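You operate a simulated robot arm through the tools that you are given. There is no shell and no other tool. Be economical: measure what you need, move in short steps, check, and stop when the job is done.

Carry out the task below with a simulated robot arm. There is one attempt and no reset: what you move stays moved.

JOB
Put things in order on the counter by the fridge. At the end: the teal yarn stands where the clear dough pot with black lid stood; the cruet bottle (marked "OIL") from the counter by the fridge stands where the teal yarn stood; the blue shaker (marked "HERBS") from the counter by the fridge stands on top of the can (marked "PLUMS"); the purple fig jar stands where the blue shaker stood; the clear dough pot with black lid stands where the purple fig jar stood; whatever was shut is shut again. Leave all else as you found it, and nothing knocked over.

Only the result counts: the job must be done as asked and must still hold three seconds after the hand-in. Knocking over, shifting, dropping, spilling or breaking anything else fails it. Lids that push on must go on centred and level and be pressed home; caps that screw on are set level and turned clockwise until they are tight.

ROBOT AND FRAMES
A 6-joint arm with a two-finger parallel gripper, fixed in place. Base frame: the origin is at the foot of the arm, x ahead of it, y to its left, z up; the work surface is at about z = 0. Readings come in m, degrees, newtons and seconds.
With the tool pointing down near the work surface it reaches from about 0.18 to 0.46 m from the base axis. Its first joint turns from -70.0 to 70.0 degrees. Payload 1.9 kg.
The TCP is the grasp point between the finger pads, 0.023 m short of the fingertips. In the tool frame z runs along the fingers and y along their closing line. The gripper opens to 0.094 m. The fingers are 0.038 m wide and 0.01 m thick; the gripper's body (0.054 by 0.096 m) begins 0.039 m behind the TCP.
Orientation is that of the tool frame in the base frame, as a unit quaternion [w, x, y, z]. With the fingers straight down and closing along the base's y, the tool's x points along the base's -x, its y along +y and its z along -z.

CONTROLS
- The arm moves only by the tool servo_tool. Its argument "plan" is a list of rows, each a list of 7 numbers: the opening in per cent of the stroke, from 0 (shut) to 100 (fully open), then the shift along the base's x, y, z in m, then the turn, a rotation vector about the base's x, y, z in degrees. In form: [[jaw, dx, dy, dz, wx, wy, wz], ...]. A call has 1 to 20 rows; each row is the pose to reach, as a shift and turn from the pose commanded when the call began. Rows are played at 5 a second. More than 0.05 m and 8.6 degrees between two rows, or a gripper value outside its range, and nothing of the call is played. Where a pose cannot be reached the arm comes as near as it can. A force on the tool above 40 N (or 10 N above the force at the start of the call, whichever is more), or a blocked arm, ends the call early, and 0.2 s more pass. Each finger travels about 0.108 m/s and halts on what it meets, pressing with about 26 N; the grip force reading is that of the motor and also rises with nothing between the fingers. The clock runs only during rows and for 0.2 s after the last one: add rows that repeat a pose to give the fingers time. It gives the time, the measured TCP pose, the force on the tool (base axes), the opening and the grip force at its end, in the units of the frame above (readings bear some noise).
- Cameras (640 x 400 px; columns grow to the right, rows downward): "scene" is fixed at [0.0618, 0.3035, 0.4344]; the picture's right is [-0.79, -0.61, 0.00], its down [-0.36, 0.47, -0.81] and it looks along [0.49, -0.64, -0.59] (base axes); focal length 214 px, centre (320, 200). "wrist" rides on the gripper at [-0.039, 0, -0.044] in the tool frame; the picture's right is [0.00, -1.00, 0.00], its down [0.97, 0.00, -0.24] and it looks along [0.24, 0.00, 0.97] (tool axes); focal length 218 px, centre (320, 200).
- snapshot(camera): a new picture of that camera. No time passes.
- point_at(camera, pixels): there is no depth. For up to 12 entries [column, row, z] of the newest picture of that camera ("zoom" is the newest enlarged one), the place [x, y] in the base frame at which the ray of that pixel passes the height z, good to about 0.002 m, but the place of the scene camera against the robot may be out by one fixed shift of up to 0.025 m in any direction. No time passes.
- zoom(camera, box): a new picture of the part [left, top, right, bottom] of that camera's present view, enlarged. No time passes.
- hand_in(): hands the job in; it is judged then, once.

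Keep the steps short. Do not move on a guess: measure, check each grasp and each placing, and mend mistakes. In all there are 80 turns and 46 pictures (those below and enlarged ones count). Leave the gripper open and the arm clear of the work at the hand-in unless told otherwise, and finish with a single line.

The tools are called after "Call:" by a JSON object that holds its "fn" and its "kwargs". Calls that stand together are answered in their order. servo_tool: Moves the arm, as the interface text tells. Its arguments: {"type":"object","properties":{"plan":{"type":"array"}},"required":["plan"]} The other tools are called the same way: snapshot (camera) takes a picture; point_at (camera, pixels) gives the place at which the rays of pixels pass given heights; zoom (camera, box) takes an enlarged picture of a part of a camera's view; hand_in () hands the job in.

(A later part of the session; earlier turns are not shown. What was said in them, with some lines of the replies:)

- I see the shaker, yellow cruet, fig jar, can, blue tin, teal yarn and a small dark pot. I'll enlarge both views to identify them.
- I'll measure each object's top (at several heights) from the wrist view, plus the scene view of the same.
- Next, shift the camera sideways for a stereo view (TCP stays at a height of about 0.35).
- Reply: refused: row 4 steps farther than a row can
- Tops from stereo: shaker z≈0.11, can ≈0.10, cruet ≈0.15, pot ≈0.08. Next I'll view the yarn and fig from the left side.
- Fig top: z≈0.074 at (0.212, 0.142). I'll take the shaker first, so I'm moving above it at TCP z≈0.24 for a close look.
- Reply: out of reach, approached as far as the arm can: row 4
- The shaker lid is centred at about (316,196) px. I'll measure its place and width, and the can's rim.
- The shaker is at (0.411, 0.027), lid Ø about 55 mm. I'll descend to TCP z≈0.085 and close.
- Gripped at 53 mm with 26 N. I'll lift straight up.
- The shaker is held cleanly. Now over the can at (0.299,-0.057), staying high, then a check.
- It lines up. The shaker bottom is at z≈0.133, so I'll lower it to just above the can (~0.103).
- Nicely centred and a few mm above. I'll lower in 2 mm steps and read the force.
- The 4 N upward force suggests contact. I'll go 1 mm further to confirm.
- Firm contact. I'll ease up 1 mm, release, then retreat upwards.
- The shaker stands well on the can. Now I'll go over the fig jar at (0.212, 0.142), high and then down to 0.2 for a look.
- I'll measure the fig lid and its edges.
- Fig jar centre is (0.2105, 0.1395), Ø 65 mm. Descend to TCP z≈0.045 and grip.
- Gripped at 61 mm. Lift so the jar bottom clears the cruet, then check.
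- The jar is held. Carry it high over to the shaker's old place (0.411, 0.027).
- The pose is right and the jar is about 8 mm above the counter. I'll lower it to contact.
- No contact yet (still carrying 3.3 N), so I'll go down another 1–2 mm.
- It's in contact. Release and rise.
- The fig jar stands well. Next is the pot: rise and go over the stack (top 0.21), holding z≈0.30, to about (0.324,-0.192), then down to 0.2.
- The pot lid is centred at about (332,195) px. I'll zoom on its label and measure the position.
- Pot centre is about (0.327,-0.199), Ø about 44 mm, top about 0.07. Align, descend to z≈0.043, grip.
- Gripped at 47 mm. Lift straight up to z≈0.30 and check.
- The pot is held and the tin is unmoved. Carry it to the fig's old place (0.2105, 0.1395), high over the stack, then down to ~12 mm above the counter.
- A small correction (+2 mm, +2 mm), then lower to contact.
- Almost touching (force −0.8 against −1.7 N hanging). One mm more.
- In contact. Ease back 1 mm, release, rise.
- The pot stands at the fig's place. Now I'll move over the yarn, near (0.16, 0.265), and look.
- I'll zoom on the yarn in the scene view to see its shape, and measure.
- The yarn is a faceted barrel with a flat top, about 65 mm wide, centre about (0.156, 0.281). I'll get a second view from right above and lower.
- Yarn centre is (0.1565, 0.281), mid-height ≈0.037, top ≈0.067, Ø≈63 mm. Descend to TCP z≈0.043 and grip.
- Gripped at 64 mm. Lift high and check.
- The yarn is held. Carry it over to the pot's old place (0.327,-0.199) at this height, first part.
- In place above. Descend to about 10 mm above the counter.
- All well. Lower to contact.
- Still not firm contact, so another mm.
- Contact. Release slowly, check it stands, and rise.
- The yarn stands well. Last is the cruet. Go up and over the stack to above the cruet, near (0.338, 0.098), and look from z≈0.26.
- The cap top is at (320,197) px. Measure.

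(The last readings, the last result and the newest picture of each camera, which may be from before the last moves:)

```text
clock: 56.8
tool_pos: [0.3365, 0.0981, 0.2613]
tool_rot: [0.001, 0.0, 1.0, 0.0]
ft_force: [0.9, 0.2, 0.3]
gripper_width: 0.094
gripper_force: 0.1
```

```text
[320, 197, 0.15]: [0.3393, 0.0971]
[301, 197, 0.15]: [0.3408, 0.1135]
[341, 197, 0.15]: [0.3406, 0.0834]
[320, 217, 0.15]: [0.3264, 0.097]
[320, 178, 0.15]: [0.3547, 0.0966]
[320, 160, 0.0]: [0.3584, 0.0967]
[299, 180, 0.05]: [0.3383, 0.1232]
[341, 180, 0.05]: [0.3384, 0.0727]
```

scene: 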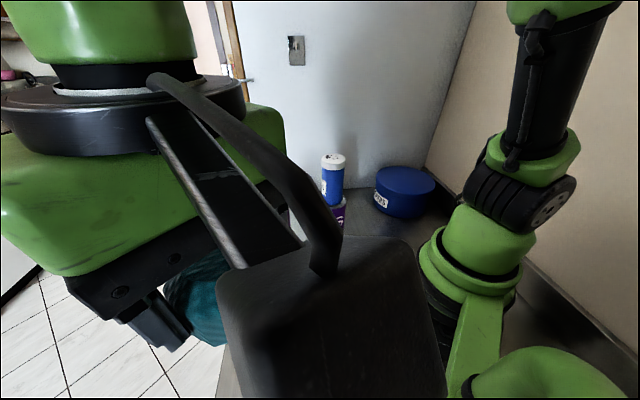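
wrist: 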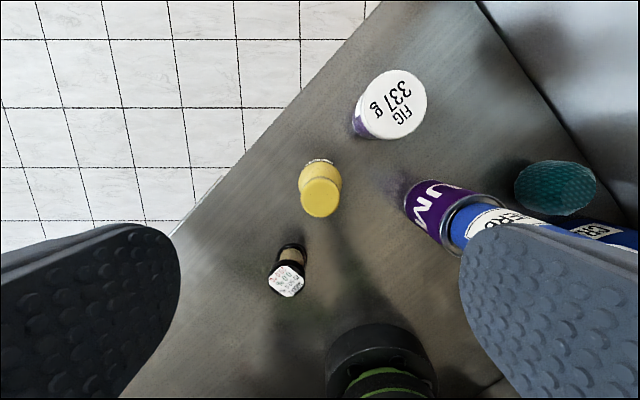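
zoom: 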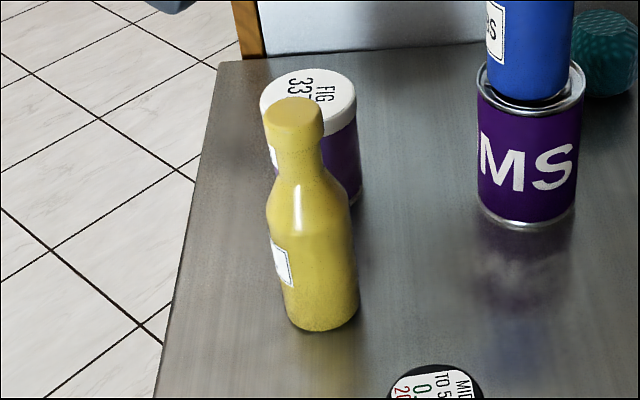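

Cruet is at (0.339, 0.097), cap Ø about 30 mm. Descend to TCP z≈0.119 (palm just above the cap), and close.

Call:
{"fn": "servo_tool", "kwargs": {"plan": [[100, 0.0025, -0.001, -0.04, 0, 0, 0], [80, 0.0025, -0.001, -0.08, 0, 0, 0], [80, 0.0025, -0.001, -0.12, 0, 0, 0], [80, 0.0025, -0.001, -0.135, 0, 0, 0], [80, 0.0025, -0.001, -0.142, 0, 0, 0], [80, 0.0025, -0.001, -0.142, 0, 0, 0], [50, 0.0025, -0.001, -0.142, 0, 0, 0], [15, 0.0025, -0.001, -0.142, 0, 0, 0], [15, 0.0025, -0.001, -0.142, 0, 0, 0], [15, 0.0025, -0.001, -0.142, 0, 0, 0]]}}

Call:
{"fn": "zoom", "kwargs": {"camera": "scene", "box": [200, 150, 340, 290]}}

```text
clock: 59.0
tool_pos: [0.3392, 0.0977, 0.121]
tool_rot: [0.0, 0.0, 1.0, 0.0]
ft_force: [-0.5, 0.5, 2.6]
gripper_width: 0.0332
gripper_force: 25.8
```

```text
2.86 times, centred on (270, 220) of scene
```

zoom: 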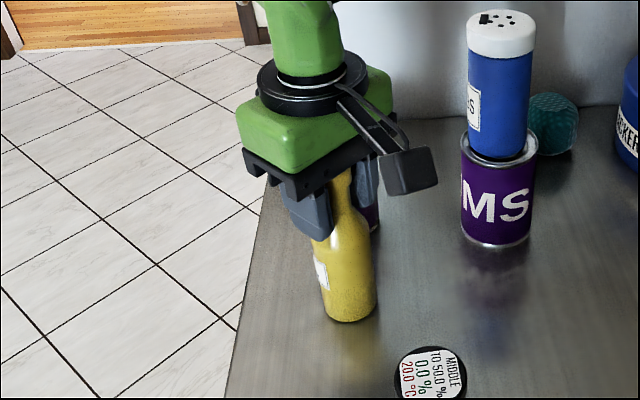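

Gripped at 33 mm near the neck/cap. Lift gently and look.

Call:
{"fn": "servo_tool", "kwargs": {"plan": [[15, 0, 0, 0.01, 0, 0, 0], [15, 0, 0, 0.03, 0, 0, 0], [15, 0, 0, 0.05, 0, 0, 0], [15, 0, 0, 0.05, 0, 0, 0]]}}

Call:
{"fn": "zoom", "kwargs": {"camera": "scene", "box": [200, 120, 340, 270]}}

```text
clock: 60.0
tool_pos: [0.3392, 0.0964, 0.1724]
tool_rot: [0.0, -0.001, 1.0, 0.0]
ft_force: [1.1, -0.5, -2.3]
gripper_width: 0.0287
gripper_force: 26.0
```

```text
2.67 times, centred on (270, 195) of scene
```

zoom: 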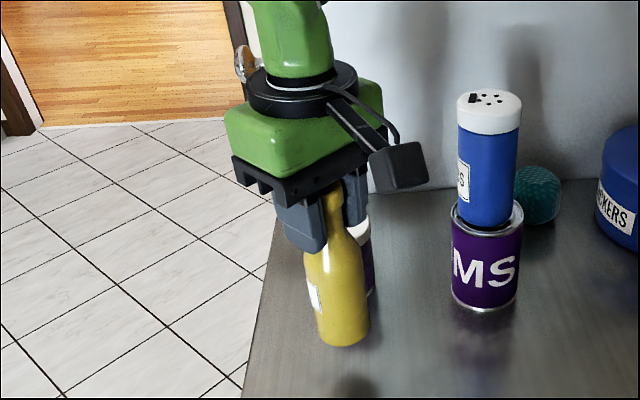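

It slid a few mm and now hangs on the cap (28.7 mm). I'll lift further gently and check that it's steady.

Call:
{"fn": "servo_tool", "kwargs": {"plan": [[15, 0, 0, 0.02, 0, 0, 0], [15, 0, 0, 0.04, 0, 0, 0], [15, 0, 0, 0.06, 0, 0, 0], [15, 0, 0, 0.08, 0, 0, 0], [15, 0, 0, 0.08, 0, 0, 0]]}}

Call:
{"fn": "zoom", "kwargs": {"camera": "scene", "box": [200, 70, 340, 220]}}

Call:
{"fn": "snapshot", "kwargs": {"camera": "wrist"}}

```text
clock: 61.2
tool_pos: [0.3398, 0.0964, 0.2516]
tool_rot: [0.0, -0.001, 1.0, 0.0]
ft_force: [0.4, 0.1, -2.6]
gripper_width: 0.029
gripper_force: 25.9
```

```text
2.67 times, centred on (270, 145) of scene
```

zoom: 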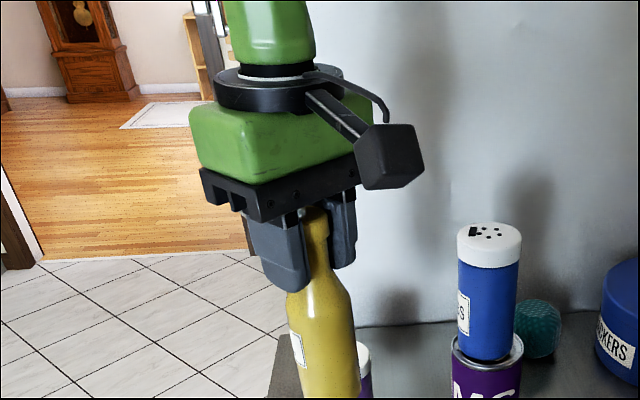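

```text
8 pictures are left
```

wrist: 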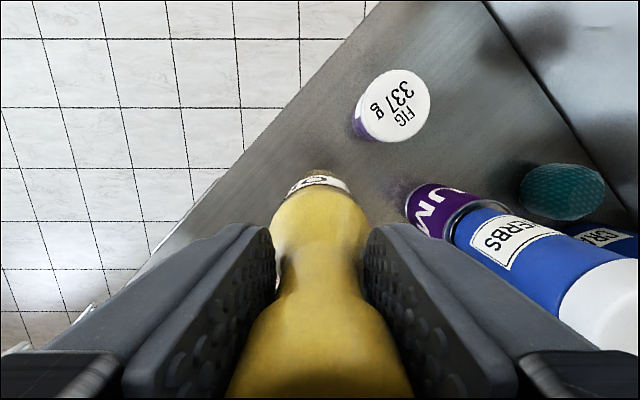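

The bottle hangs upright and steady. Carry it slowly to the yarn's old place (0.157, 0.281) at z≈0.25.

Call:
{"fn": "servo_tool", "kwargs": {"plan": [[15, -0.015, 0.015, 0, 0, 0, 0], [15, -0.035, 0.035, 0, 0, 0, 0], [15, -0.057, 0.057, 0, 0, 0, 0], [15, -0.08, 0.08, 0, 0, 0, 0], [15, -0.103, 0.103, 0, 0, 0, 0], [15, -0.126, 0.127, 0, 0, 0, 0], [15, -0.149, 0.15, 0, 0, 0, 0], [15, -0.168, 0.17, 0, 0, 0, 0], [15, -0.1825, 0.1845, 0, 0, 0, 0], [15, -0.1825, 0.1845, 0, 0, 0, 0], [15, -0.1825, 0.1845, -0.03, 0, 0, 0], [15, -0.1825, 0.1845, -0.06, 0, 0, 0], [15, -0.1825, 0.1845, -0.085, 0, 0, 0], [15, -0.1825, 0.1845, -0.1, 0, 0, 0], [15, -0.1825, 0.1845, -0.1, 0, 0, 0]]}}

Call:
{"fn": "snapshot", "kwargs": {"camera": "wrist"}}

```text
clock: 64.4
tool_pos: [0.1567, 0.2816, 0.1513]
tool_rot: [0.0, 0.0, 1.0, 0.0]
ft_force: [-0.8, 0.1, -2.5]
gripper_width: 0.0288
gripper_force: 25.5
```

```text
7 pictures are left
```

wrist: 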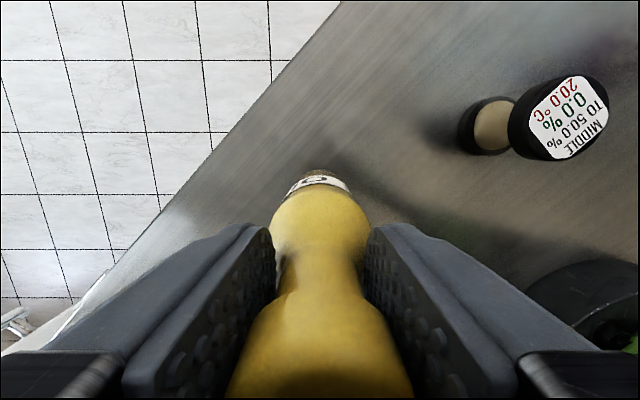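

The bottle is unchanged in the grip. Lower gradually.

Call:
{"fn": "servo_tool", "kwargs": {"plan": [[15, 0, 0, -0.004, 0, 0, 0], [15, 0, 0, -0.008, 0, 0, 0], [15, 0, 0, -0.012, 0, 0, 0], [15, 0, 0, -0.012, 0, 0, 0]]}}

```text
clock: 65.4
tool_pos: [0.1563, 0.2803, 0.1407]
tool_rot: [0.0, 0.0, 1.0, -0.001]
ft_force: [-0.2, -0.2, -1.2]
gripper_width: 0.0287
gripper_force: 25.9
```

Call:
{"fn": "servo_tool", "kwargs": {"plan": [[15, 0, 0, -0.002, 0, 0, 0], [15, 0, 0, -0.004, 0, 0, 0], [15, 0, 0, -0.004, 0, 0, 0]]}}

```text
clock: 66.2
tool_pos: [0.1571, 0.2812, 0.1355]
tool_rot: [0.001, 0.0, 1.0, 0.0]
ft_force: [-0.3, -0.9, -1.5]
gripper_width: 0.0286
gripper_force: 26.6
```

No contact yet. Continue.

Call:
{"fn": "servo_tool", "kwargs": {"plan": [[15, 0, 0, -0.0015, 0, 0, 0], [15, 0, 0, -0.003, 0, 0, 0], [15, 0, 0, -0.003, 0, 0, 0]]}}

```text
clock: 67.0
tool_pos: [0.1573, 0.2817, 0.1324]
tool_rot: [0.0, 0.0, 1.0, 0.0]
ft_force: [-0.1, 0.3, -2.8]
gripper_width: 0.0289
gripper_force: 26.3
```

Call:
{"fn": "servo_tool", "kwargs": {"plan": [[15, 0, 0, -0.0015, 0, 0, 0], [15, 0, 0, -0.003, 0, 0, 0], [15, 0, 0, -0.003, 0, 0, 0]]}}

```text
clock: 67.8
tool_pos: [0.1565, 0.2814, 0.129]
tool_rot: [0.0, 0.0, 1.0, 0.0]
ft_force: [0.1, 0.3, -1.8]
gripper_width: 0.0288
gripper_force: 26.0
```

Call:
{"fn": "servo_tool", "kwargs": {"plan": [[15, 0, 0, -0.0015, 0, 0, 0], [15, 0, 0, -0.003, 0, 0, 0], [15, 0, 0, -0.003, 0, 0, 0]]}}

```text
clock: 68.6
tool_pos: [0.1566, 0.281, 0.1272]
tool_rot: [0.0, 0.0, 1.0, 0.001]
ft_force: [-1.5, -4.4, 22.1]
gripper_width: 0.0289
gripper_force: 26.1
```

Contact at z≈0.127. Ease up 1 mm, open gently, then rise.

Call:
{"fn": "servo_tool", "kwargs": {"plan": [[15, 0, 0, 0.001, 0, 0, 0], [32, 0, 0, 0.001, 0, 0, 0], [50, 0, 0, 0.001, 0, 0, 0], [80, 0, 0, 0.001, 0, 0, 0], [80, 0, 0, 0.001, 0, 0, 0], [80, 0, 0, 0.02, 0, 0, 0], [80, 0, 0, 0.05, 0, 0, 0], [80, 0, 0, 0.09, 0, 0, 0], [80, 0, 0, 0.13, 0, 0, 0], [80, 0, 0, 0.13, 0, 0, 0]]}}

Call:
{"fn": "snapshot", "kwargs": {"camera": "wrist"}}

```text
clock: 70.8
tool_pos: [0.1566, 0.2807, 0.2556]
tool_rot: [0.001, -0.002, 1.0, 0.0]
ft_force: [-0.4, 0.1, 0.2]
gripper_width: 0.0753
gripper_force: 0.1
```

```text
6 pictures are left
```

wrist: 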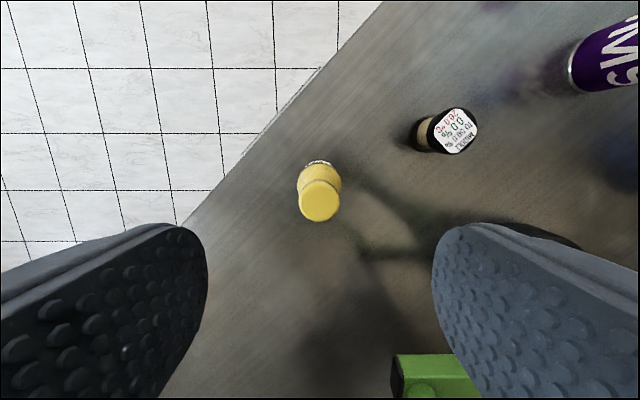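

The cruet stands upright. Retreat to the starting pose, high up, and take a final look.

Call:
{"fn": "servo_tool", "kwargs": {"plan": [[100, 0, 0, 0.04, 0, 0, 0], [100, 0, 0, 0.09, 0, 0, 0], [100, 0.03, -0.035, 0.096, 0, 0, 0], [100, 0.06, -0.07, 0.096, 0, 0, 0], [100, 0.09, -0.105, 0.096, 0, 0, 0], [100, 0.12, -0.14, 0.096, 0, 0, 0], [100, 0.145, -0.175, 0.096, 0, 0, 0], [100, 0.155, -0.21, 0.096, 0, 0, 0], [100, 0.165, -0.24, 0.096, 0, 0, 0], [100, 0.165, -0.24, 0.096, 0, 0, 0]]}}

Call:
{"fn": "snapshot", "kwargs": {"camera": "scene"}}

Call:
{"fn": "snapshot", "kwargs": {"camera": "wrist"}}

```text
clock: 73.0
tool_pos: [0.3222, 0.0417, 0.3523]
tool_rot: [-0.001, -0.001, 1.0, 0.0]
ft_force: [-0.4, 0.5, 0.0]
gripper_width: 0.094
gripper_force: 0.1
```

```text
5 pictures are left
```

scene: 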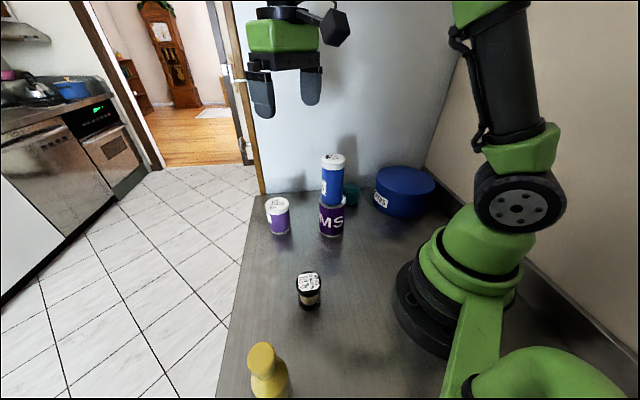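

```text
4 pictures are left
```

wrist: 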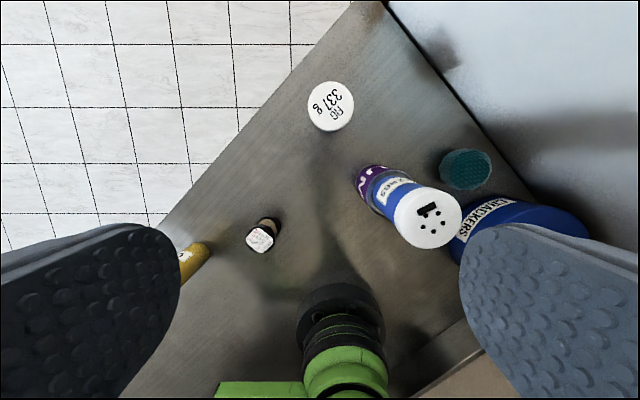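

Every item stands upright in its target place, the can and tin are where they were, and the gripper is open and clear. Handing in.

Call:
{"fn": "hand_in", "kwargs": {}}

```text
The job is handed in.
```

I've handed the job in: the yarn, cruet, fig jar and dough pot stand in their new places, the shaker stands on the can, all lids stayed on, and nothing was knocked over in the last pictures.
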